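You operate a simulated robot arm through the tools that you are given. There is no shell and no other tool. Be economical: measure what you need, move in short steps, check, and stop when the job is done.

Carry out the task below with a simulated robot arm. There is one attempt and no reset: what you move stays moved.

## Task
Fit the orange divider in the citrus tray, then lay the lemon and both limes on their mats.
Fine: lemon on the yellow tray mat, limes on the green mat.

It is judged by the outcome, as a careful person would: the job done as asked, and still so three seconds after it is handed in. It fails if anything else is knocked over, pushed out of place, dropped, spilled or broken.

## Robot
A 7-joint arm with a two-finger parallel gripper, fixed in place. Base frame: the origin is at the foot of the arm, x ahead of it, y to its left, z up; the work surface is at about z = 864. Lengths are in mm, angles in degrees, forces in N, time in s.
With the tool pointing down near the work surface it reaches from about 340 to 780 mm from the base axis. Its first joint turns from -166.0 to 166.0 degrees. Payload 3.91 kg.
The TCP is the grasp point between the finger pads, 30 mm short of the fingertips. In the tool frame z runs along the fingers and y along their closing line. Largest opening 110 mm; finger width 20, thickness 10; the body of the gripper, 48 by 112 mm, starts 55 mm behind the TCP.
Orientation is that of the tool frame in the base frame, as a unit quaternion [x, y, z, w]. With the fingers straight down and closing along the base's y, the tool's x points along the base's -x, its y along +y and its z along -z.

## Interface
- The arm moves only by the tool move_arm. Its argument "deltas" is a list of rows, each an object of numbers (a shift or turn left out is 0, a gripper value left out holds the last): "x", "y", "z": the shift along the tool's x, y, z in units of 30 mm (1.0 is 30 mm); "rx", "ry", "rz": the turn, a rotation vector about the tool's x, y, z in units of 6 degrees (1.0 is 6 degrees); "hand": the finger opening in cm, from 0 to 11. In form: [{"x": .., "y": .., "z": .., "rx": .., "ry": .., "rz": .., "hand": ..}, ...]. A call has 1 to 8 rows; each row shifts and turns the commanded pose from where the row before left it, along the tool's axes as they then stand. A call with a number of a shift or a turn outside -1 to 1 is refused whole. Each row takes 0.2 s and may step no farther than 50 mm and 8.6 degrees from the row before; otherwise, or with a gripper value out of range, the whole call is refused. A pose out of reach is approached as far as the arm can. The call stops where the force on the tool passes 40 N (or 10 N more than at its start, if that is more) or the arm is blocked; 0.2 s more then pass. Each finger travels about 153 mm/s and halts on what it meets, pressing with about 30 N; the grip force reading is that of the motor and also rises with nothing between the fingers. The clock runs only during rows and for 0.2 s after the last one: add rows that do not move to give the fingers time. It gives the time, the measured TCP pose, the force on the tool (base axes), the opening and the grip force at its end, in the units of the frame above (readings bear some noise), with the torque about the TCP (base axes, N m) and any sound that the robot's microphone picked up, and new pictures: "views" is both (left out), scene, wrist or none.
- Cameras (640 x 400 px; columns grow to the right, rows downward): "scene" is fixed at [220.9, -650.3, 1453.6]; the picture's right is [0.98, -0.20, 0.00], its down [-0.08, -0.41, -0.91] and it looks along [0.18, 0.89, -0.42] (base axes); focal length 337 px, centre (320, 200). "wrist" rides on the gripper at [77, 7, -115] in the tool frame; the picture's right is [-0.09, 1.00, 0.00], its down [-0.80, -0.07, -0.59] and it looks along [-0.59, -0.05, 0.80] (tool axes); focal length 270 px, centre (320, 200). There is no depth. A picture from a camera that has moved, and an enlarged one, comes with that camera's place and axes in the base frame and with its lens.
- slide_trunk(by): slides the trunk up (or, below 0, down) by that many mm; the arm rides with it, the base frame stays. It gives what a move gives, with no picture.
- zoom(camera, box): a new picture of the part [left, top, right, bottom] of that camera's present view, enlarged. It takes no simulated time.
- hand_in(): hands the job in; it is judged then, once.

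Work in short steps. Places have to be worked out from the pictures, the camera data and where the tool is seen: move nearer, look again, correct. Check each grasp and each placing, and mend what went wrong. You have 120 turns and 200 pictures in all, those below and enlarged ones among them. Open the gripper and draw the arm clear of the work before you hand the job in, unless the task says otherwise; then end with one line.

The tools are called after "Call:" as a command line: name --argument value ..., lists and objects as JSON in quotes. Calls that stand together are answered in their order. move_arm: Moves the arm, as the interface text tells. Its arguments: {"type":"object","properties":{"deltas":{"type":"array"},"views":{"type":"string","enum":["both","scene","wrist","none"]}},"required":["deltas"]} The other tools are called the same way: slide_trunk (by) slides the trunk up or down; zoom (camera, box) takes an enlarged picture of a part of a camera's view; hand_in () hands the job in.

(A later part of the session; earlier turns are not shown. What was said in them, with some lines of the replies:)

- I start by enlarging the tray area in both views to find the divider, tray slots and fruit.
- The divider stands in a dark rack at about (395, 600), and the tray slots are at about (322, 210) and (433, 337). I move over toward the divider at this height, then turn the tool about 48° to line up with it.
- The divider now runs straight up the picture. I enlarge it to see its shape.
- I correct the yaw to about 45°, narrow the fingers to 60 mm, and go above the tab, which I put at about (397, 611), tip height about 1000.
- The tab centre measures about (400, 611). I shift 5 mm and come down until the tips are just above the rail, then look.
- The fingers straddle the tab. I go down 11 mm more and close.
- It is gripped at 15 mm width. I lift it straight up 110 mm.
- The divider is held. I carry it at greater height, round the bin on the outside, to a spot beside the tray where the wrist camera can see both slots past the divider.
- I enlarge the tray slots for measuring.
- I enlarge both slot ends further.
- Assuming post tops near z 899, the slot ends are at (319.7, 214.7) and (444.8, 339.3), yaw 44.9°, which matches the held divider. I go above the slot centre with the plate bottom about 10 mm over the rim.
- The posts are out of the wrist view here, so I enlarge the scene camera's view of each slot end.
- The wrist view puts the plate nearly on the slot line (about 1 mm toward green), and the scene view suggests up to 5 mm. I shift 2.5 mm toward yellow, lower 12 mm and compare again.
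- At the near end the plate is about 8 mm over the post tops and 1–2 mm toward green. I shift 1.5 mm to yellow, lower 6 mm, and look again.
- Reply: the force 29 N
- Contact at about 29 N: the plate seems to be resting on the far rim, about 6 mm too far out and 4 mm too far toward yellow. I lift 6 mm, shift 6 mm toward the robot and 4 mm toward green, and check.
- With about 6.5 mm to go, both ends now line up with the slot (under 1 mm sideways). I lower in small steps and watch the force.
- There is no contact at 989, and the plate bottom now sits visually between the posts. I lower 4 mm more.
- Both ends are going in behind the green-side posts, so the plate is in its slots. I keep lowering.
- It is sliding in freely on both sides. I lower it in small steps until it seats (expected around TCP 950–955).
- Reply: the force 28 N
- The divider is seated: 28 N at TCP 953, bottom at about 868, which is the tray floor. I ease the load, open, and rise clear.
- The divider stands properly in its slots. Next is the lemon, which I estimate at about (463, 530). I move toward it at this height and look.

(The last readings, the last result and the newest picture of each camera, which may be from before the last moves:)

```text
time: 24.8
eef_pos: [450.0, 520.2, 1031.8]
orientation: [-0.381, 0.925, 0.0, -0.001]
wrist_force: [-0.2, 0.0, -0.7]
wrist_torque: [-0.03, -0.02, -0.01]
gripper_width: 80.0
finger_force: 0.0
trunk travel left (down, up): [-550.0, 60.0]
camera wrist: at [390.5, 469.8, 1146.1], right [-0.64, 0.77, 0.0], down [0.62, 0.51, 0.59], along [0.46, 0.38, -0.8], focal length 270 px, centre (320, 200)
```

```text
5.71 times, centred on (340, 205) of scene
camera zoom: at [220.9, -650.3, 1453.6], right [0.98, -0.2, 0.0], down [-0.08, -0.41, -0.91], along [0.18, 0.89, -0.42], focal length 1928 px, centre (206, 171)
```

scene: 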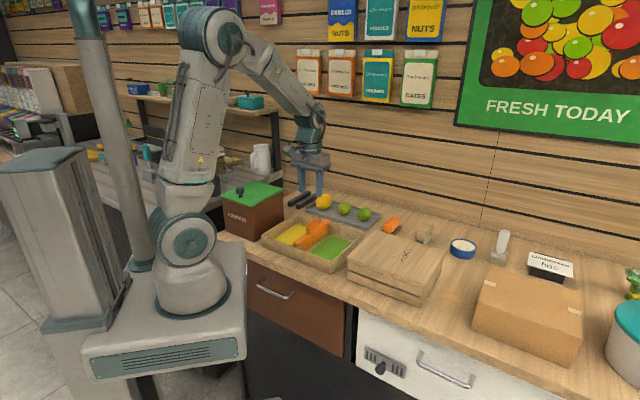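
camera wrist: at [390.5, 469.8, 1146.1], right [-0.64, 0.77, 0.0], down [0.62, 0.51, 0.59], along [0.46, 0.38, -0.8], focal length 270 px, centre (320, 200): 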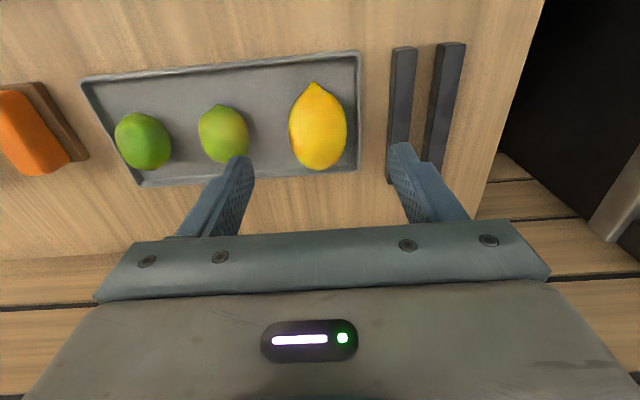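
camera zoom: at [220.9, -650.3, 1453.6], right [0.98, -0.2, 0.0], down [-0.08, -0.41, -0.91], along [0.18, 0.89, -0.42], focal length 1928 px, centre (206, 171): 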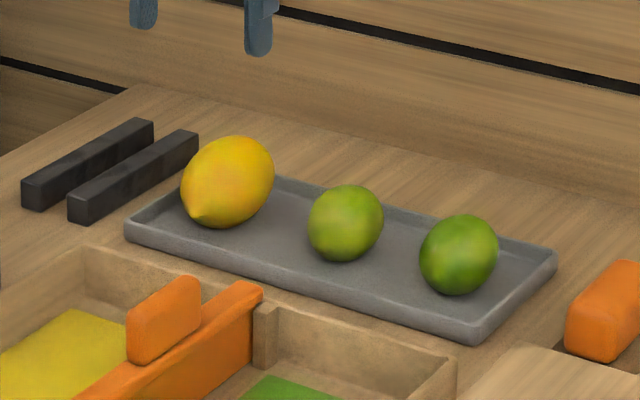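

The lemon is about 19 mm outward and 3.5 mm to −y of the tool, and about 55 mm wide. I align over it, come down to 950 and check.

Call:
move_arm --deltas '[{"x": -0.63, "y": -0.117}, {"z": 0.9}, {"z": 0.9}, {"z": 0.9}, {}]' --views "wrist"

Call:
zoom --camera "scene" --box '[290, 150, 390, 220]'

```text
time: 26.0
eef_pos: [465.7, 529.4, 951.9]
orientation: [-0.38, 0.925, 0.0, 0.0]
wrist_force: [-0.6, -1.0, 1.0]
wrist_torque: [0.0, -0.03, -0.01]
gripper_width: 79.9
finger_force: 0.1
trunk travel left (down, up): [-550.0, 60.0]
camera wrist: at [406.1, 479.1, 1065.4], right [-0.64, 0.77, 0.0], down [0.62, 0.51, 0.59], along [0.46, 0.38, -0.8], focal length 270 px, centre (320, 200)
```

wrist: 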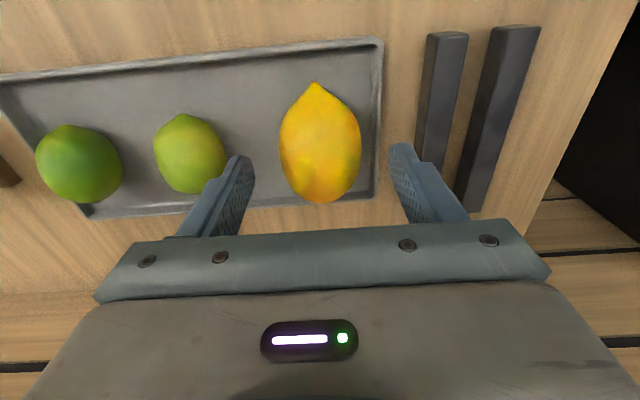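

```text
5.71 times, centred on (340, 185) of scene
camera zoom: at [220.9, -650.3, 1453.6], right [0.98, -0.2, 0.0], down [-0.08, -0.41, -0.91], along [0.18, 0.89, -0.42], focal length 1928 px, centre (206, 286)
```

zoom: 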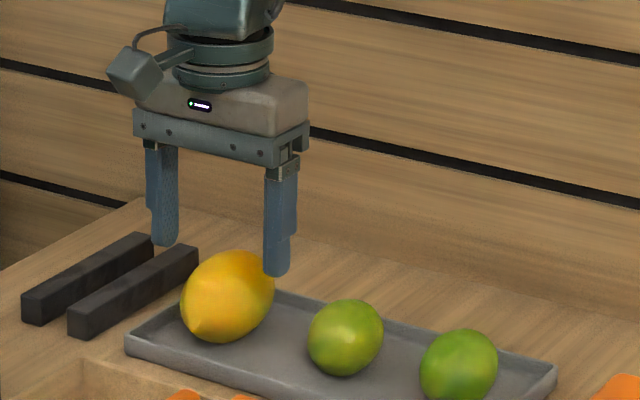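

The lemon is centred between the fingers. I lower to TCP about 914 (tips just above the tray rim) and close.

Call:
move_arm --deltas '[{"z": 0.65}, {"z": 0.6}, {}, {"hand": 6.2}, {"hand": 4.5}, {}, {}]' --views "wrist"

Call:
zoom --camera "scene" --box '[290, 150, 390, 220]'

```text
time: 27.6
eef_pos: [464.4, 529.0, 915.0]
orientation: [-0.381, 0.925, 0.0, 0.0]
wrist_force: [-0.3, 0.0, 0.1]
wrist_torque: [-0.04, 0.0, 0.01]
gripper_width: 56.9
finger_force: 16.1
trunk travel left (down, up): [-550.0, 60.0]
camera wrist: at [406.0, 478.5, 1028.0], right [-0.64, 0.77, 0.0], down [0.62, 0.51, 0.59], along [0.46, 0.38, -0.8], focal length 270 px, centre (320, 200)
```

wrist: 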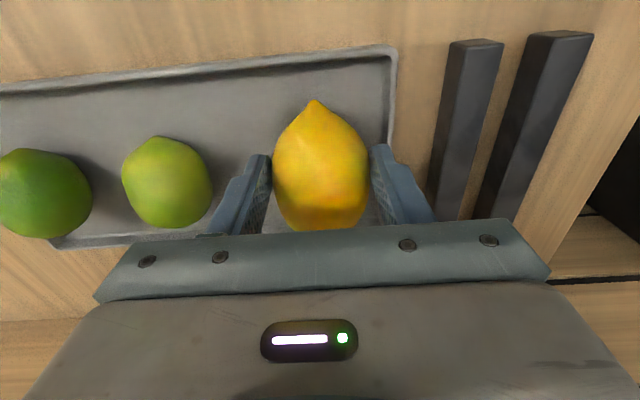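

```text
5.71 times, centred on (340, 185) of scene
camera zoom: at [220.9, -650.3, 1453.6], right [0.98, -0.2, 0.0], down [-0.08, -0.41, -0.91], along [0.18, 0.89, -0.42], focal length 1928 px, centre (206, 286)
```

zoom: 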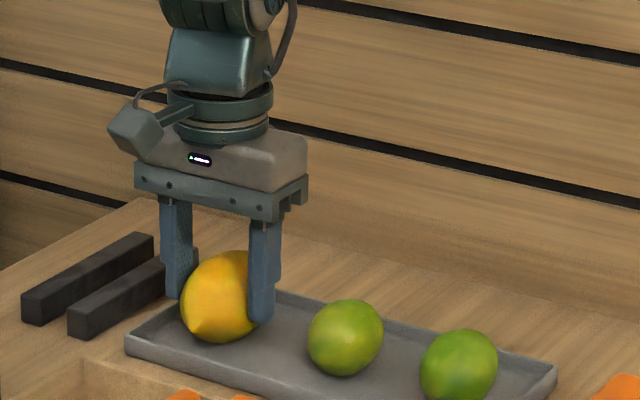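

The lemon is gripped at 57 mm. I lift it, then carry it over to the yellow mat centre, which I put at about (329, 320).

Call:
move_arm --deltas '[{"z": -0.5}, {"z": -0.8}, {"z": -0.9}, {"z": -0.9}, {"z": -0.8}, {"x": 0.9, "y": -0.9}, {"x": 0.9, "y": -0.857}, {}]' --views "wrist"

```text
time: 29.4
eef_pos: [465.5, 453.4, 1030.3]
orientation: [-0.381, 0.925, 0.0, -0.001]
wrist_force: [-0.3, 0.2, -1.5]
wrist_torque: [0.02, 0.02, 0.01]
gripper_width: 57.0
finger_force: 15.8
trunk travel left (down, up): [-550.0, 60.0]
camera wrist: at [405.5, 403.0, 1144.8], right [-0.64, 0.77, 0.0], down [0.62, 0.51, 0.59], along [0.46, 0.38, -0.8], focal length 270 px, centre (320, 200)
```

wrist: 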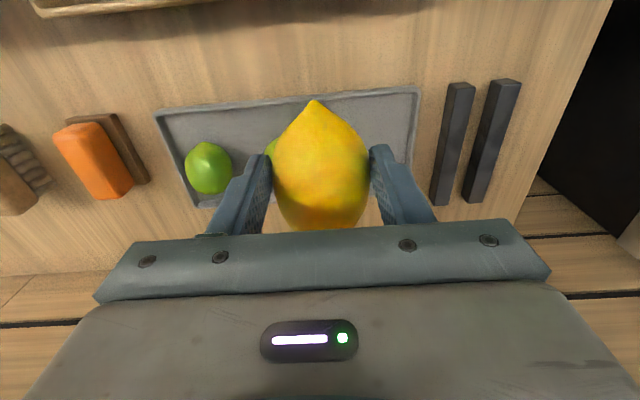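

The lemon is secure. I carry it in over the yellow mat.

Call:
move_arm --deltas '[{"x": 0.909}, {"x": 0.909}, {"x": 0.909}, {"x": 0.909}, {"x": 0.909}, {"x": 0.909}, {"x": 0.909, "y": 0.05}, {}]'

Call:
zoom --camera "scene" --box '[250, 180, 370, 270]'

```text
time: 31.2
eef_pos: [327.7, 320.2, 1031.4]
orientation: [-0.381, 0.924, 0.0, 0.001]
wrist_force: [-0.2, 0.9, -1.6]
wrist_torque: [-0.02, 0.02, 0.01]
gripper_width: 57.0
finger_force: 16.2
trunk travel left (down, up): [-550.0, 60.0]
camera wrist: at [268.2, 270.3, 1145.8], right [-0.64, 0.77, 0.0], down [0.62, 0.51, 0.59], along [0.46, 0.38, -0.8], focal length 270 px, centre (320, 200)
```

scene: 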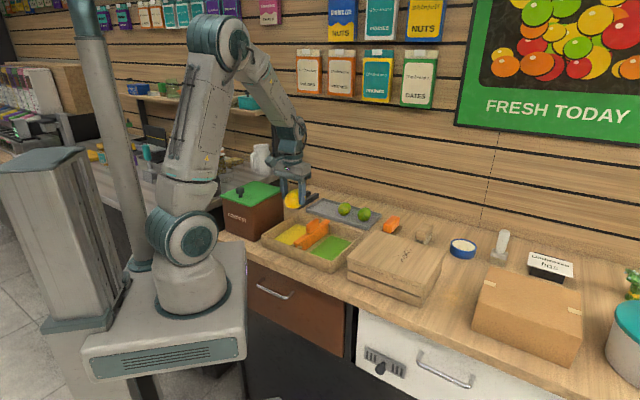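
wrist: 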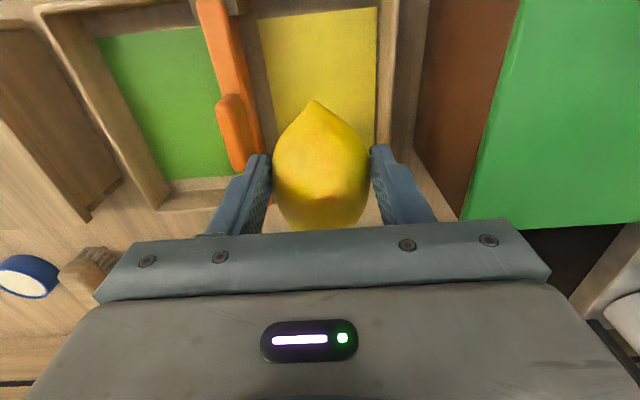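

```text
4.44 times, centred on (310, 225) of scene
camera zoom: at [220.9, -650.3, 1453.6], right [0.98, -0.2, 0.0], down [-0.08, -0.41, -0.91], along [0.18, 0.89, -0.42], focal length 1499 px, centre (364, 89)
```

zoom: 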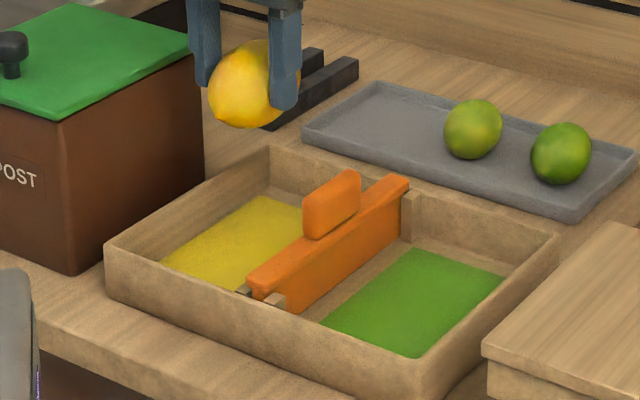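

The wrist view says the mat centre is about 4 mm further toward the bin side. I correct that and lower to 945, then check.

Call:
move_arm --deltas '[{"y": 0.15}, {"z": 0.9}, {"z": 0.9}, {"z": 0.9}, {}]' --views "wrist"

Call:
zoom --camera "scene" --box '[250, 180, 370, 270]'

```text
time: 32.4
eef_pos: [324.4, 322.8, 950.2]
orientation: [-0.381, 0.924, 0.001, 0.0]
wrist_force: [-0.7, -0.2, -1.1]
wrist_torque: [0.0, -0.03, 0.01]
gripper_width: 56.9
finger_force: 15.8
trunk travel left (down, up): [-550.0, 60.0]
camera wrist: at [265.4, 273.2, 1064.3], right [-0.64, 0.77, 0.0], down [0.62, 0.51, 0.59], along [0.46, 0.38, -0.8], focal length 270 px, centre (320, 200)
```

wrist: 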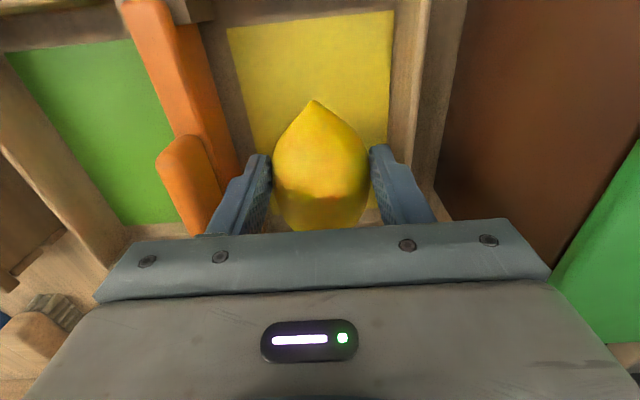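

```text
4.44 times, centred on (310, 225) of scene
camera zoom: at [220.9, -650.3, 1453.6], right [0.98, -0.2, 0.0], down [-0.08, -0.41, -0.91], along [0.18, 0.89, -0.42], focal length 1499 px, centre (364, 89)
```

zoom: 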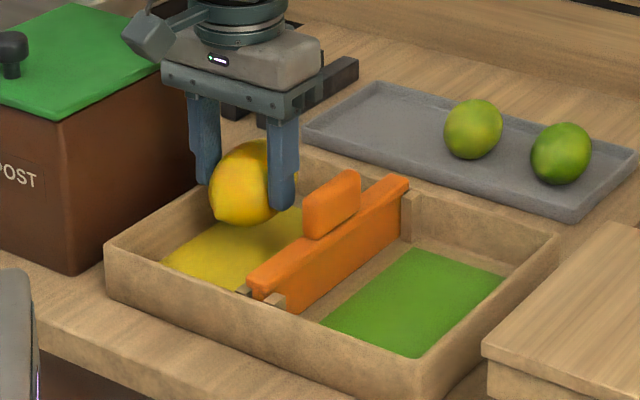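

It is centred on the mat. I lower gently toward 916.

Call:
move_arm --deltas '[{"z": 0.4}, {"z": 0.35}, {"z": 0.2}, {"z": 0.1}, {"z": 0.05}, {}]' --views "none"

Call:
zoom --camera "scene" --box '[260, 190, 340, 250]'

```text
time: 33.8
eef_pos: [325.2, 323.6, 919.3]
orientation: [-0.381, 0.925, 0.0, 0.001]
wrist_force: [-0.6, 1.7, 14.3]
wrist_torque: [0.04, -0.02, -0.02]
gripper_width: 56.7
finger_force: 16.0
trunk travel left (down, up): [-550.0, 60.0]
```

```text
6.67 times, centred on (300, 220) of scene
camera zoom: at [220.9, -650.3, 1453.6], right [0.98, -0.2, 0.0], down [-0.08, -0.41, -0.91], along [0.18, 0.89, -0.42], focal length 2249 px, centre (453, 67)
```

zoom: 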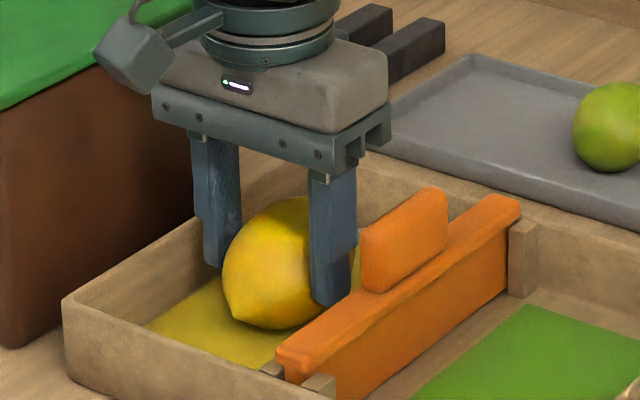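

The lemon is down, with 14 N on the tool. I ease 1.5 mm, open gradually to 74 mm, then rise.

Call:
move_arm --deltas '[{"z": -0.05}, {"hand": 6}, {"hand": 6.6}, {"hand": 7.4}, {}, {"z": -0.5}, {"z": -0.9}, {"z": -0.9}]' --views "none"

Call:
move_arm --deltas '[{"z": -0.9}, {"z": -0.9}, {}]' --views "wrist"

Call:
zoom --camera "scene" --box '[260, 180, 380, 270]'

```text
time: 35.6
eef_pos: [324.9, 322.1, 989.0]
orientation: [-0.381, 0.925, 0.0, 0.0]
wrist_force: [-1.4, -0.8, -0.4]
wrist_torque: [-0.01, 0.0, -0.01]
gripper_width: 73.8
finger_force: 0.0
trunk travel left (down, up): [-550.0, 60.0]
```

```text
time: 36.4
eef_pos: [326.2, 323.5, 1042.5]
orientation: [-0.381, 0.924, 0.0, 0.0]
wrist_force: [-0.3, 0.5, -0.5]
wrist_torque: [-0.01, 0.03, 0.01]
gripper_width: 74.1
finger_force: 0.0
trunk travel left (down, up): [-550.0, 60.0]
camera wrist: at [265.6, 273.3, 1156.4], right [-0.64, 0.77, 0.0], down [0.62, 0.51, 0.59], along [0.46, 0.38, -0.8], focal length 270 px, centre (320, 200)
```

wrist: 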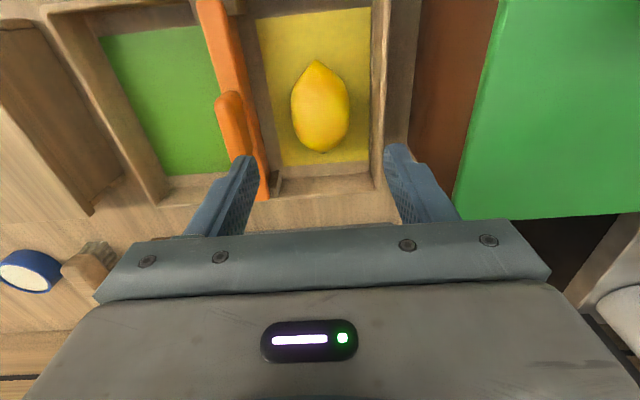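

```text
4.44 times, centred on (320, 225) of scene
camera zoom: at [220.9, -650.3, 1453.6], right [0.98, -0.2, 0.0], down [-0.08, -0.41, -0.91], along [0.18, 0.89, -0.42], focal length 1499 px, centre (320, 89)
```

zoom: 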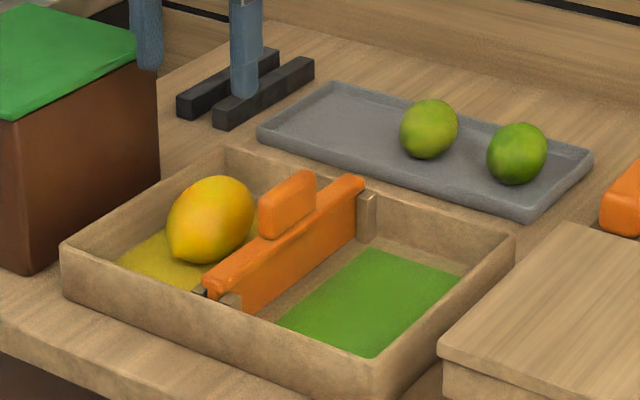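

The lemon rests on the yellow mat. Next is the near lime, which I estimate at about (533, 464).

Call:
move_arm --deltas '[{"x": -0.95, "y": -0.19}, {"x": -0.95, "y": -0.19}, {"x": -0.95, "y": -0.19}, {"x": -0.95, "y": -0.19}, {"x": -0.95, "y": -0.19}, {"x": -0.95, "y": -0.19}, {"x": -0.95, "y": -0.19}, {"x": -0.95, "y": -0.19, "z": 0.5}]' --views "wrist"

```text
time: 38.2
eef_pos: [520.9, 452.1, 1027.2]
orientation: [-0.381, 0.924, 0.0, -0.001]
wrist_force: [0.1, 0.4, 0.0]
wrist_torque: [0.01, 0.02, -0.01]
gripper_width: 73.9
finger_force: 0.1
trunk travel left (down, up): [-550.0, 60.0]
camera wrist: at [460.3, 402.5, 1140.1], right [-0.64, 0.77, 0.0], down [0.62, 0.51, 0.59], along [0.46, 0.38, -0.8], focal length 270 px, centre (320, 200)
```

wrist: 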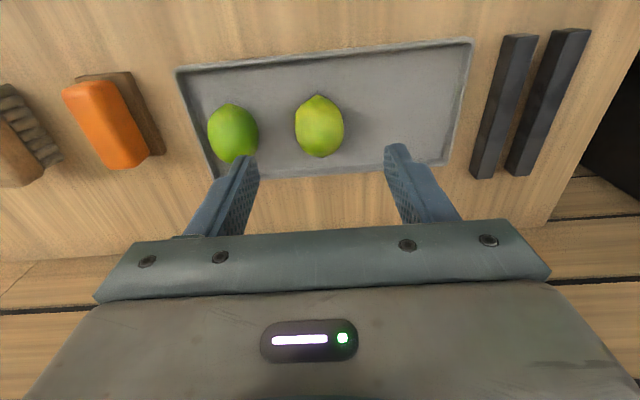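

The lime is about 17 mm outward and nearly centred sideways. I align and come down to 945.

Call:
move_arm --deltas '[{"x": -0.58, "y": -0.05}, {"z": 0.9}, {"z": 0.9}, {"z": 0.9}, {}]' --views "wrist"

Call:
zoom --camera "scene" --box '[290, 150, 390, 220]'

```text
time: 39.4
eef_pos: [532.3, 462.3, 945.9]
orientation: [-0.38, 0.925, 0.0, 0.0]
wrist_force: [0.2, -0.3, 0.2]
wrist_torque: [0.01, -0.01, 0.02]
gripper_width: 73.9
finger_force: 0.0
trunk travel left (down, up): [-550.0, 60.0]
camera wrist: at [472.8, 411.7, 1059.6], right [-0.64, 0.77, 0.0], down [0.62, 0.51, 0.59], along [0.46, 0.38, -0.8], focal length 270 px, centre (320, 200)
```

wrist: 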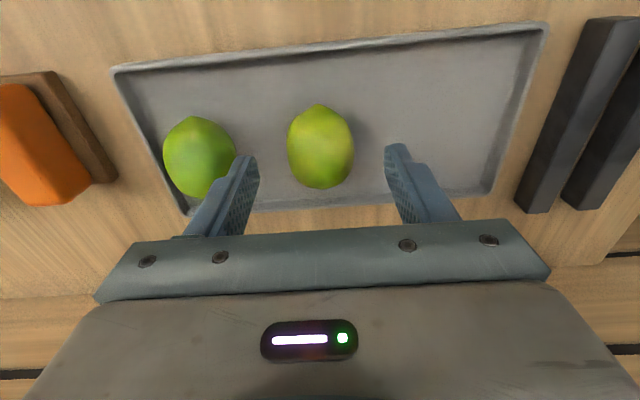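

```text
5.71 times, centred on (340, 185) of scene
camera zoom: at [220.9, -650.3, 1453.6], right [0.98, -0.2, 0.0], down [-0.08, -0.41, -0.91], along [0.18, 0.89, -0.42], focal length 1928 px, centre (206, 286)
```

zoom: 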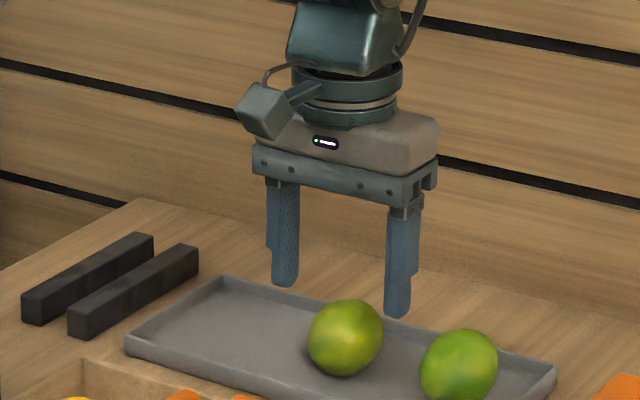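

It is centred. I lower to 908 and close.

Call:
move_arm --deltas '[{"z": 0.65}, {"z": 0.6}, {}, {"hand": 5}, {"hand": 3.2}, {}, {}]' --views "wrist"

Call:
zoom --camera "scene" --box '[290, 150, 390, 220]'

```text
time: 41.0
eef_pos: [530.5, 462.7, 908.9]
orientation: [-0.381, 0.925, 0.0, 0.0]
wrist_force: [-0.5, 0.4, -0.6]
wrist_torque: [-0.01, -0.03, 0.03]
gripper_width: 46.6
finger_force: 16.1
trunk travel left (down, up): [-550.0, 60.0]
camera wrist: at [472.3, 411.9, 1022.8], right [-0.64, 0.77, 0.0], down [0.62, 0.51, 0.59], along [0.46, 0.38, -0.8], focal length 270 px, centre (320, 200)
```

wrist: 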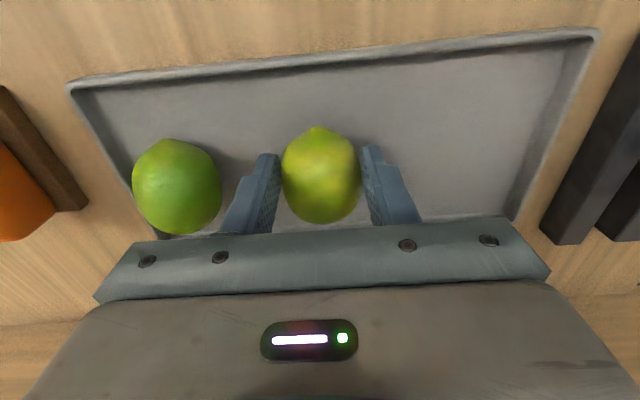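

```text
5.71 times, centred on (340, 185) of scene
camera zoom: at [220.9, -650.3, 1453.6], right [0.98, -0.2, 0.0], down [-0.08, -0.41, -0.91], along [0.18, 0.89, -0.42], focal length 1928 px, centre (206, 286)
```

zoom: 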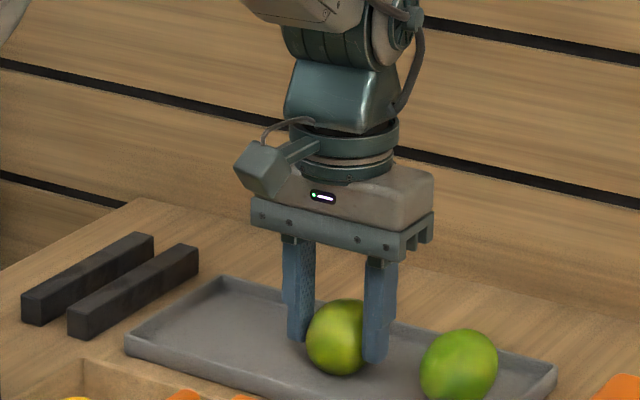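

The lime is gripped at 47 mm. I lift and carry it toward the outer half of the green mat, about (454, 246).

Call:
move_arm --deltas '[{"z": -0.5}, {"z": -0.8}, {"z": -0.9}, {"z": -0.9}, {"z": -0.9}, {"x": 0.8, "y": -0.8}, {"x": 0.8, "y": -0.8}, {"x": 0.8, "y": -0.8}]' --views "none"

Call:
move_arm --deltas '[{"x": 0.9, "y": -0.4}, {"x": 0.9, "y": -0.27}, {"x": 0.9, "y": -0.27}, {"x": 0.9}, {"x": 0.9}, {}]'

Call:
zoom --camera "scene" --box '[260, 180, 380, 270]'

```text
time: 42.8
eef_pos: [532.4, 359.9, 1028.5]
orientation: [-0.381, 0.925, 0.001, 0.0]
wrist_force: [0.0, 0.1, -0.6]
wrist_torque: [-0.02, 0.01, -0.02]
gripper_width: 46.5
finger_force: 16.2
trunk travel left (down, up): [-550.0, 60.0]
```

```text
time: 44.2
eef_pos: [455.3, 245.3, 1028.5]
orientation: [-0.381, 0.924, -0.001, 0.0]
wrist_force: [0.4, -1.0, -0.9]
wrist_torque: [-0.02, 0.06, 0.02]
gripper_width: 46.5
finger_force: 15.6
trunk travel left (down, up): [-550.0, 60.0]
camera wrist: at [396.0, 195.1, 1141.9], right [-0.64, 0.77, 0.0], down [0.62, 0.51, 0.59], along [0.46, 0.38, -0.8], focal length 270 px, centre (320, 200)
```

scene: 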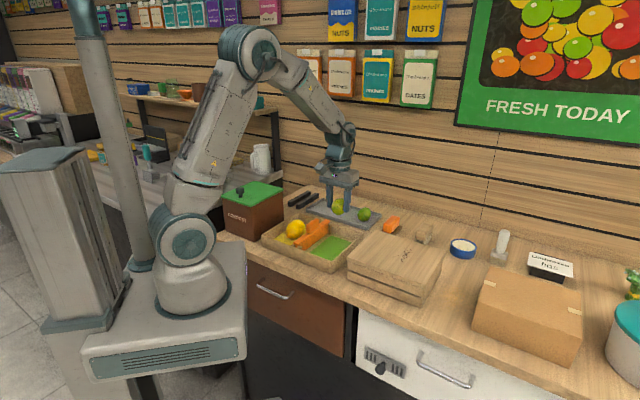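
wrist: 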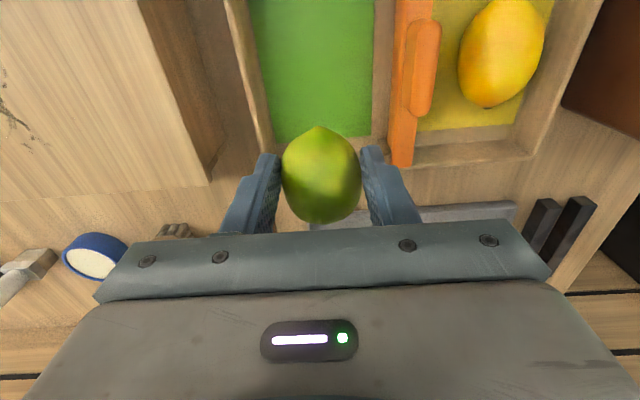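

```text
4.44 times, centred on (320, 225) of scene
camera zoom: at [220.9, -650.3, 1453.6], right [0.98, -0.2, 0.0], down [-0.08, -0.41, -0.91], along [0.18, 0.89, -0.42], focal length 1499 px, centre (320, 89)
```

zoom: 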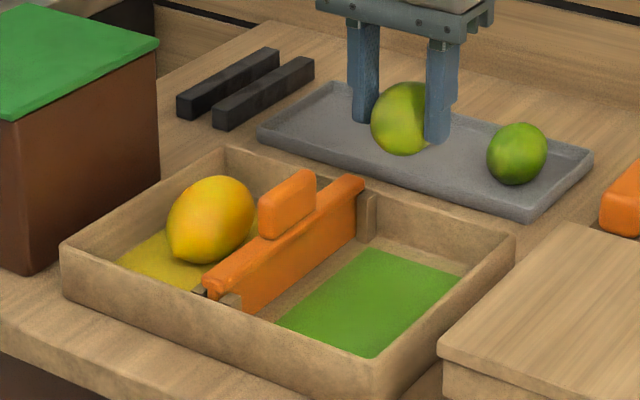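

It is lined up over the outer half of the green mat. I lower to about 918 and then gently to contact.

Call:
move_arm --deltas '[{"z": 0.9}, {"z": 0.9}, {"z": 0.9}, {"z": 0.7}, {"z": 0.3}, {}]' --views "wrist"

Call:
move_arm --deltas '[{"z": 0.07}, {"z": 0.07}, {}]' --views "none"

Call:
zoom --camera "scene" --box '[280, 190, 360, 250]'

```text
time: 45.6
eef_pos: [456.0, 245.7, 918.3]
orientation: [-0.381, 0.925, 0.001, -0.001]
wrist_force: [0.5, 0.2, -0.6]
wrist_torque: [0.0, 0.01, -0.02]
gripper_width: 46.3
finger_force: 16.5
trunk travel left (down, up): [-550.0, 60.0]
camera wrist: at [396.0, 195.6, 1031.4], right [-0.64, 0.77, 0.0], down [0.62, 0.51, 0.59], along [0.46, 0.38, -0.8], focal length 270 px, centre (320, 200)
```

wrist: 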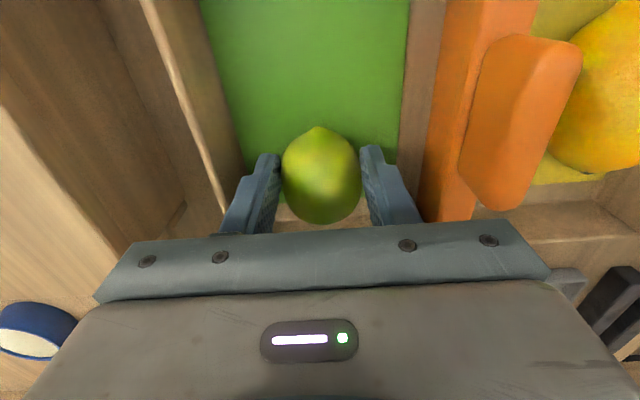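

```text
time: 46.4
eef_pos: [456.1, 246.6, 913.9]
orientation: [-0.381, 0.925, 0.0, 0.001]
wrist_force: [-0.6, 0.0, 3.9]
wrist_torque: [0.01, -0.03, -0.01]
gripper_width: 46.1
finger_force: 16.5
trunk travel left (down, up): [-550.0, 60.0]
```

```text
6.67 times, centred on (320, 220) of scene
camera zoom: at [220.9, -650.3, 1453.6], right [0.98, -0.2, 0.0], down [-0.08, -0.41, -0.91], along [0.18, 0.89, -0.42], focal length 2249 px, centre (320, 67)
```

zoom: 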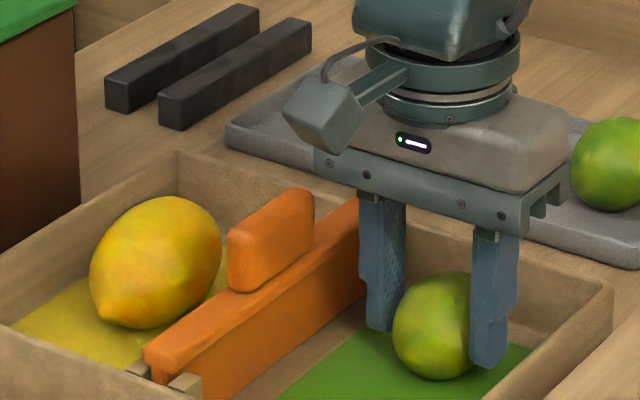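

Light contact at 914 (4 N). I open slowly and rise.

Call:
move_arm --deltas '[{"hand": 5}, {"hand": 5.5}, {"hand": 6.4}, {}, {"z": -0.5}, {"z": -0.9}, {"z": -0.9}, {"z": -0.9}]' --views "wrist"

Call:
zoom --camera "scene" --box '[260, 180, 380, 270]'

```text
time: 48.2
eef_pos: [455.3, 244.3, 1010.4]
orientation: [-0.381, 0.924, 0.0, 0.0]
wrist_force: [-0.3, -0.1, 0.1]
wrist_torque: [0.0, 0.0, -0.01]
gripper_width: 63.9
finger_force: 0.0
trunk travel left (down, up): [-550.0, 60.0]
camera wrist: at [395.8, 194.9, 1123.6], right [-0.64, 0.77, 0.0], down [0.62, 0.51, 0.59], along [0.46, 0.38, -0.8], focal length 270 px, centre (320, 200)
```

wrist: 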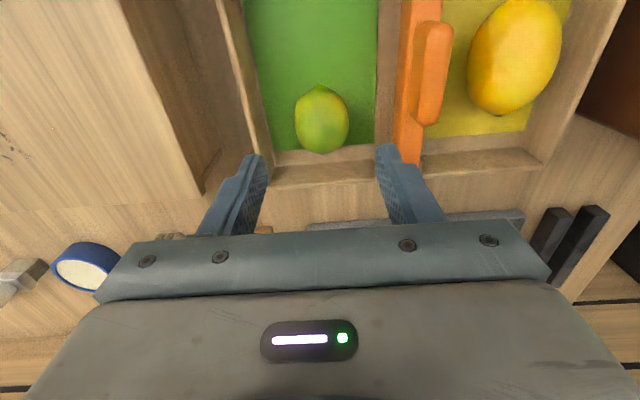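

```text
4.44 times, centred on (320, 225) of scene
camera zoom: at [220.9, -650.3, 1453.6], right [0.98, -0.2, 0.0], down [-0.08, -0.41, -0.91], along [0.18, 0.89, -0.42], focal length 1499 px, centre (320, 89)
```

zoom: 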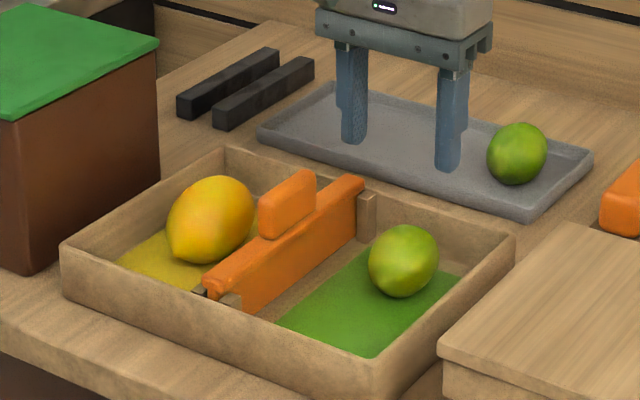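

The first lime is on the green mat. I go to the second lime, at about (591, 404).

Call:
move_arm --deltas '[{"z": -0.55, "hand": 7.4}, {"x": -0.92, "y": 0.086}, {"x": -0.92, "y": 0.086}, {"x": -0.92, "y": 0.086}, {"x": -0.92, "y": 0.086}, {"x": -0.92, "y": 0.086}, {"x": -0.92, "y": 0.086}, {"x": -0.92, "y": 0.086}]' --views "wrist"

```text
time: 50.0
eef_pos: [579.2, 396.1, 1026.4]
orientation: [-0.381, 0.925, 0.0, -0.001]
wrist_force: [1.0, 0.7, -0.3]
wrist_torque: [-0.01, -0.02, -0.02]
gripper_width: 74.1
finger_force: 0.1
trunk travel left (down, up): [-550.0, 60.0]
camera wrist: at [520.2, 345.9, 1140.6], right [-0.64, 0.77, 0.0], down [0.62, 0.52, 0.59], along [0.46, 0.38, -0.8], focal length 270 px, centre (320, 200)
```

wrist: 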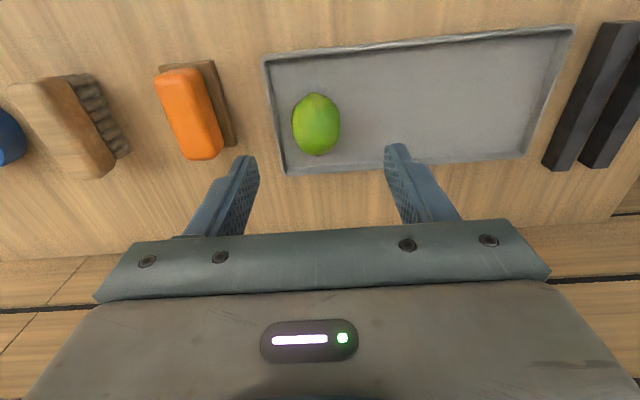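

The lime is about 35 mm from the tray rim, so I use a 60 mm opening. I align, come down to 945 and check.

Call:
move_arm --deltas '[{"x": -0.55, "y": -0.14, "hand": 6}, {"z": 0.9}, {"z": 0.9}, {"z": 0.9}, {}]' --views "wrist"

Call:
zoom --camera "scene" --box '[310, 160, 410, 230]'

```text
time: 51.2
eef_pos: [594.3, 404.0, 945.3]
orientation: [-0.382, 0.924, -0.001, 0.001]
wrist_force: [0.9, 0.7, 0.6]
wrist_torque: [0.02, -0.03, 0.0]
gripper_width: 59.8
finger_force: 0.0
trunk travel left (down, up): [-550.0, 60.0]
camera wrist: at [535.1, 354.1, 1059.3], right [-0.64, 0.77, 0.0], down [0.62, 0.51, 0.59], along [0.46, 0.38, -0.8], focal length 270 px, centre (320, 200)
```

wrist: 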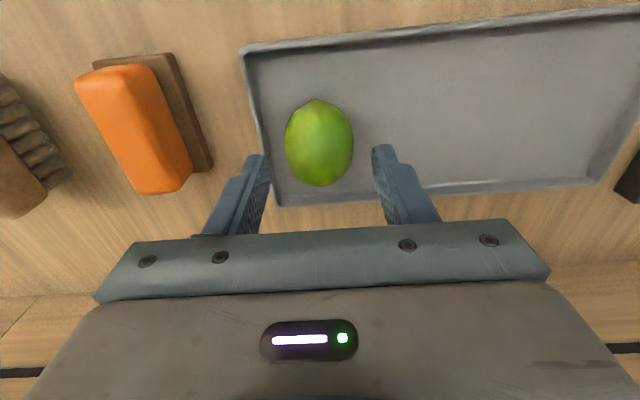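

```text
5.71 times, centred on (360, 195) of scene
camera zoom: at [220.9, -650.3, 1453.6], right [0.98, -0.2, 0.0], down [-0.08, -0.41, -0.91], along [0.18, 0.89, -0.42], focal length 1928 px, centre (91, 229)
```

zoom: 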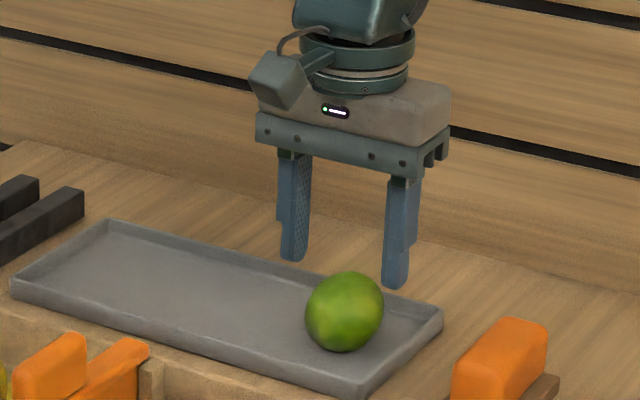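

It is centred. I lower to 911 and close.

Call:
move_arm --deltas '[{"z": 0.6}, {"z": 0.54}, {}, {"hand": 5}, {"hand": 3.2}, {}, {}]' --views "wrist"

Call:
zoom --camera "scene" --box '[310, 160, 410, 230]'

```text
time: 52.8
eef_pos: [593.7, 404.1, 911.4]
orientation: [-0.38, 0.925, 0.0, 0.001]
wrist_force: [-0.8, -0.3, 0.7]
wrist_torque: [0.0, 0.03, 0.0]
gripper_width: 46.8
finger_force: 16.1
trunk travel left (down, up): [-550.0, 60.0]
camera wrist: at [535.1, 353.5, 1024.5], right [-0.64, 0.77, 0.0], down [0.62, 0.51, 0.59], along [0.46, 0.38, -0.8], focal length 270 px, centre (320, 200)
```

wrist: 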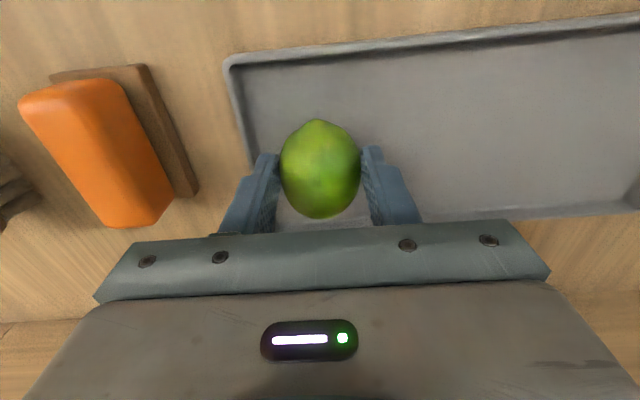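

```text
5.71 times, centred on (360, 195) of scene
camera zoom: at [220.9, -650.3, 1453.6], right [0.98, -0.2, 0.0], down [-0.08, -0.41, -0.91], along [0.18, 0.89, -0.42], focal length 1928 px, centre (91, 229)
```

zoom: 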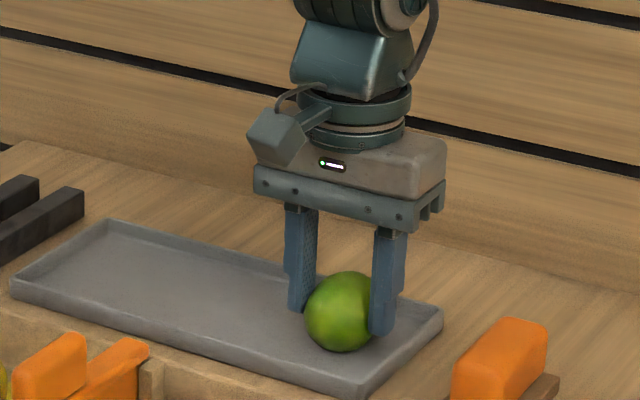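

It is gripped. I lift and carry it to the inner half of the green mat, about (403, 195).

Call:
move_arm --deltas '[{"z": -0.5}, {"z": -0.8}, {"z": -0.9}, {"z": -0.9}, {"z": -0.8}, {"x": 0.9, "y": -0.1}, {"x": 0.9, "y": -0.1}, {"x": 0.9, "y": -0.1}]' --views "none"

Call:
move_arm --deltas '[{"x": 0.96, "y": -0.1}, {"x": 0.96, "y": -0.07}, {"x": 0.96}, {"x": 0.96}, {"x": 0.96}, {"x": 0.96}, {"x": 0.96}, {}]' --views "wrist"

Call:
zoom --camera "scene" --box '[260, 180, 380, 270]'

```text
time: 54.6
eef_pos: [542.6, 338.7, 1029.7]
orientation: [-0.381, 0.925, 0.0, 0.0]
wrist_force: [-1.2, -0.4, 0.5]
wrist_torque: [0.0, 0.0, 0.01]
gripper_width: 46.5
finger_force: 15.5
trunk travel left (down, up): [-550.0, 60.0]
```

```text
time: 56.4
eef_pos: [404.3, 194.8, 1027.7]
orientation: [-0.381, 0.924, 0.001, 0.0]
wrist_force: [-0.6, 0.3, -1.5]
wrist_torque: [-0.01, -0.03, -0.02]
gripper_width: 46.7
finger_force: 16.2
trunk travel left (down, up): [-550.0, 60.0]
camera wrist: at [344.5, 144.3, 1141.3], right [-0.64, 0.77, 0.0], down [0.62, 0.51, 0.59], along [0.46, 0.38, -0.8], focal length 270 px, centre (320, 200)
```

wrist: 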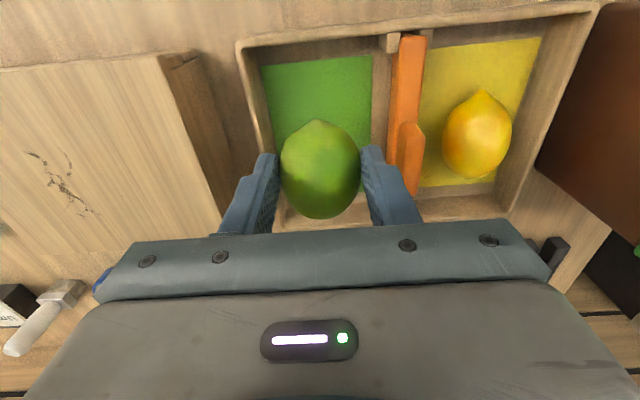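

```text
4.44 times, centred on (320, 225) of scene
camera zoom: at [220.9, -650.3, 1453.6], right [0.98, -0.2, 0.0], down [-0.08, -0.41, -0.91], along [0.18, 0.89, -0.42], focal length 1499 px, centre (320, 89)
```

zoom: 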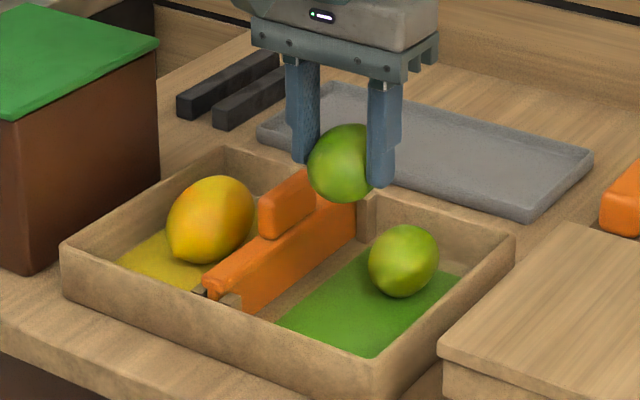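

The near mat edge is about 34 mm inward of the lime centre. I shift 4 mm outward and lower to about 920, then check.

Call:
move_arm --deltas '[{"x": -0.13}, {"z": 0.9}, {"z": 0.9}, {"z": 0.9}, {"z": 0.6}, {"z": 0.25}, {}]' --views "wrist"

Call:
zoom --camera "scene" --box '[280, 190, 360, 250]'

```text
time: 58.0
eef_pos: [407.2, 197.9, 920.7]
orientation: [-0.381, 0.924, 0.0, 0.0]
wrist_force: [-0.2, -0.5, -0.1]
wrist_torque: [-0.01, -0.04, 0.0]
gripper_width: 46.7
finger_force: 15.8
trunk travel left (down, up): [-550.0, 60.0]
camera wrist: at [347.5, 146.2, 1034.4], right [-0.64, 0.77, 0.0], down [0.62, 0.51, 0.59], along [0.46, 0.38, -0.8], focal length 270 px, centre (320, 200)
```

wrist: 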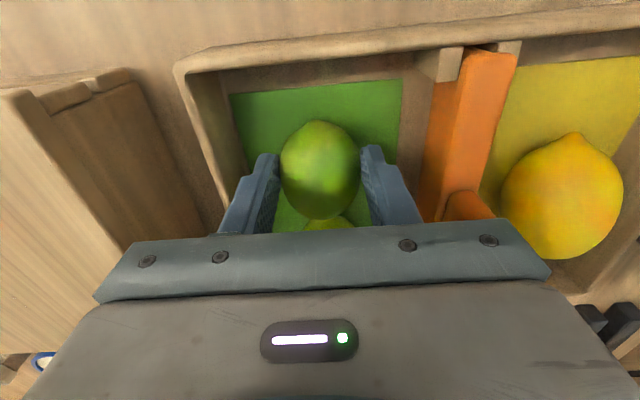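

```text
6.67 times, centred on (320, 220) of scene
camera zoom: at [220.9, -650.3, 1453.6], right [0.98, -0.2, 0.0], down [-0.08, -0.41, -0.91], along [0.18, 0.89, -0.42], focal length 2249 px, centre (320, 67)
```

zoom: 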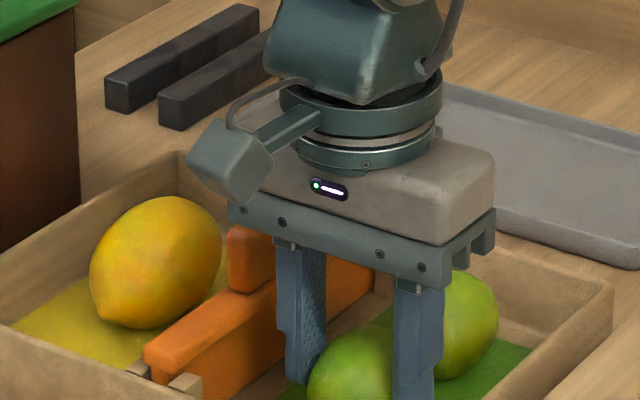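

There is room on all sides. I lower the last few mm to light contact.

Call:
move_arm --deltas '[{"z": 0.07}, {"z": 0.06}, {}]' --views "none"

```text
time: 58.8
eef_pos: [406.1, 196.8, 916.6]
orientation: [-0.381, 0.925, 0.0, 0.0]
wrist_force: [0.5, 0.4, -0.6]
wrist_torque: [-0.03, -0.01, 0.02]
gripper_width: 46.5
finger_force: 16.4
trunk travel left (down, up): [-550.0, 60.0]
```

Call:
move_arm --deltas '[{"z": 0.04}, {"z": 0.03}, {}]' --views "none"

```text
time: 59.6
eef_pos: [405.9, 196.9, 915.5]
orientation: [-0.381, 0.925, 0.0, 0.0]
wrist_force: [0.3, -0.5, 4.8]
wrist_torque: [-0.04, -0.01, 0.0]
gripper_width: 47.0
finger_force: 15.8
trunk travel left (down, up): [-550.0, 60.0]
```

Light contact (5 N). I open slowly and rise straight up.

Call:
move_arm --deltas '[{"hand": 5}, {"hand": 5.5}, {"hand": 6.4}, {}, {"z": -0.5}, {"z": -0.9}, {"z": -0.9}, {"z": -0.9}]' --views "none"

Call:
move_arm --deltas '[{"z": -0.9}, {"z": -0.9}, {"z": -0.9}, {"z": -0.9}, {}]'

Call:
zoom --camera "scene" --box '[260, 180, 380, 270]'

```text
time: 61.4
eef_pos: [406.6, 197.1, 1013.4]
orientation: [-0.381, 0.925, 0.0, 0.001]
wrist_force: [-0.1, -0.3, 0.1]
wrist_torque: [0.0, -0.02, -0.02]
gripper_width: 63.9
finger_force: 0.1
trunk travel left (down, up): [-550.0, 60.0]
```

```text
time: 62.6
eef_pos: [406.6, 197.6, 1118.9]
orientation: [-0.381, 0.924, 0.0, 0.0]
wrist_force: [-0.2, -0.4, 1.2]
wrist_torque: [0.0, -0.02, 0.04]
gripper_width: 63.9
finger_force: 0.1
trunk travel left (down, up): [-550.0, 60.0]
camera wrist: at [347.1, 146.6, 1233.0], right [-0.64, 0.77, 0.0], down [0.62, 0.51, 0.59], along [0.46, 0.38, -0.8], focal length 270 px, centre (320, 200)
```

scene: 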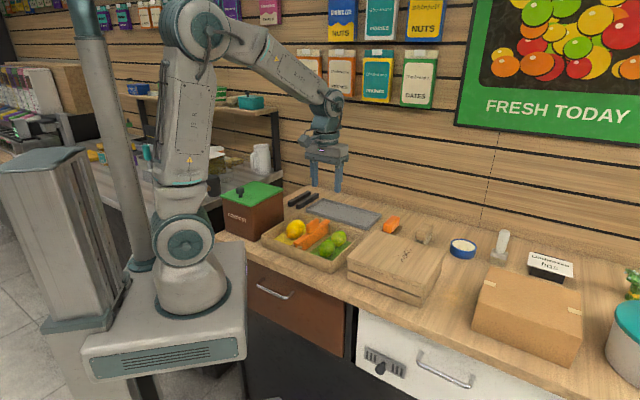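
wrist: 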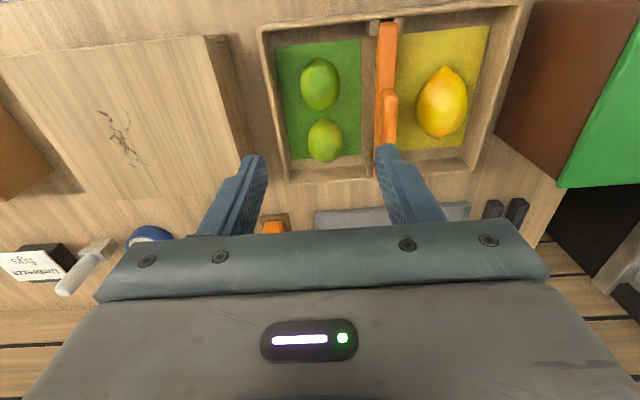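

```text
4.44 times, centred on (320, 225) of scene
camera zoom: at [220.9, -650.3, 1453.6], right [0.98, -0.2, 0.0], down [-0.08, -0.41, -0.91], along [0.18, 0.89, -0.42], focal length 1499 px, centre (320, 89)
```

zoom: 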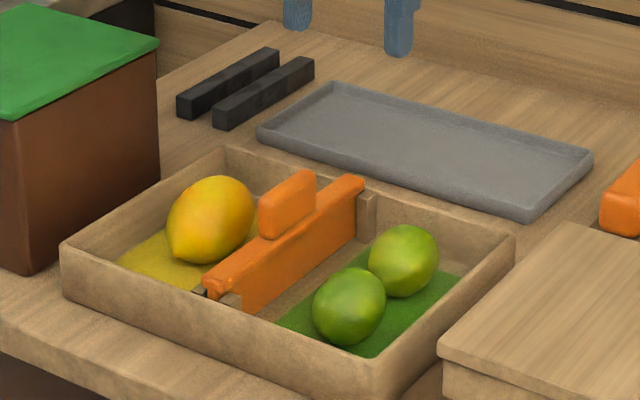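

All three fruits lie on their mats, the divider is seated in both slots, and the open gripper is well above the work. I hand in.

Call:
hand_in

```text
The job is handed in.
```

The orange divider is fitted in the citrus tray, with the lemon on the yellow mat and both limes on the green mat; nothing else was knocked over or moved.
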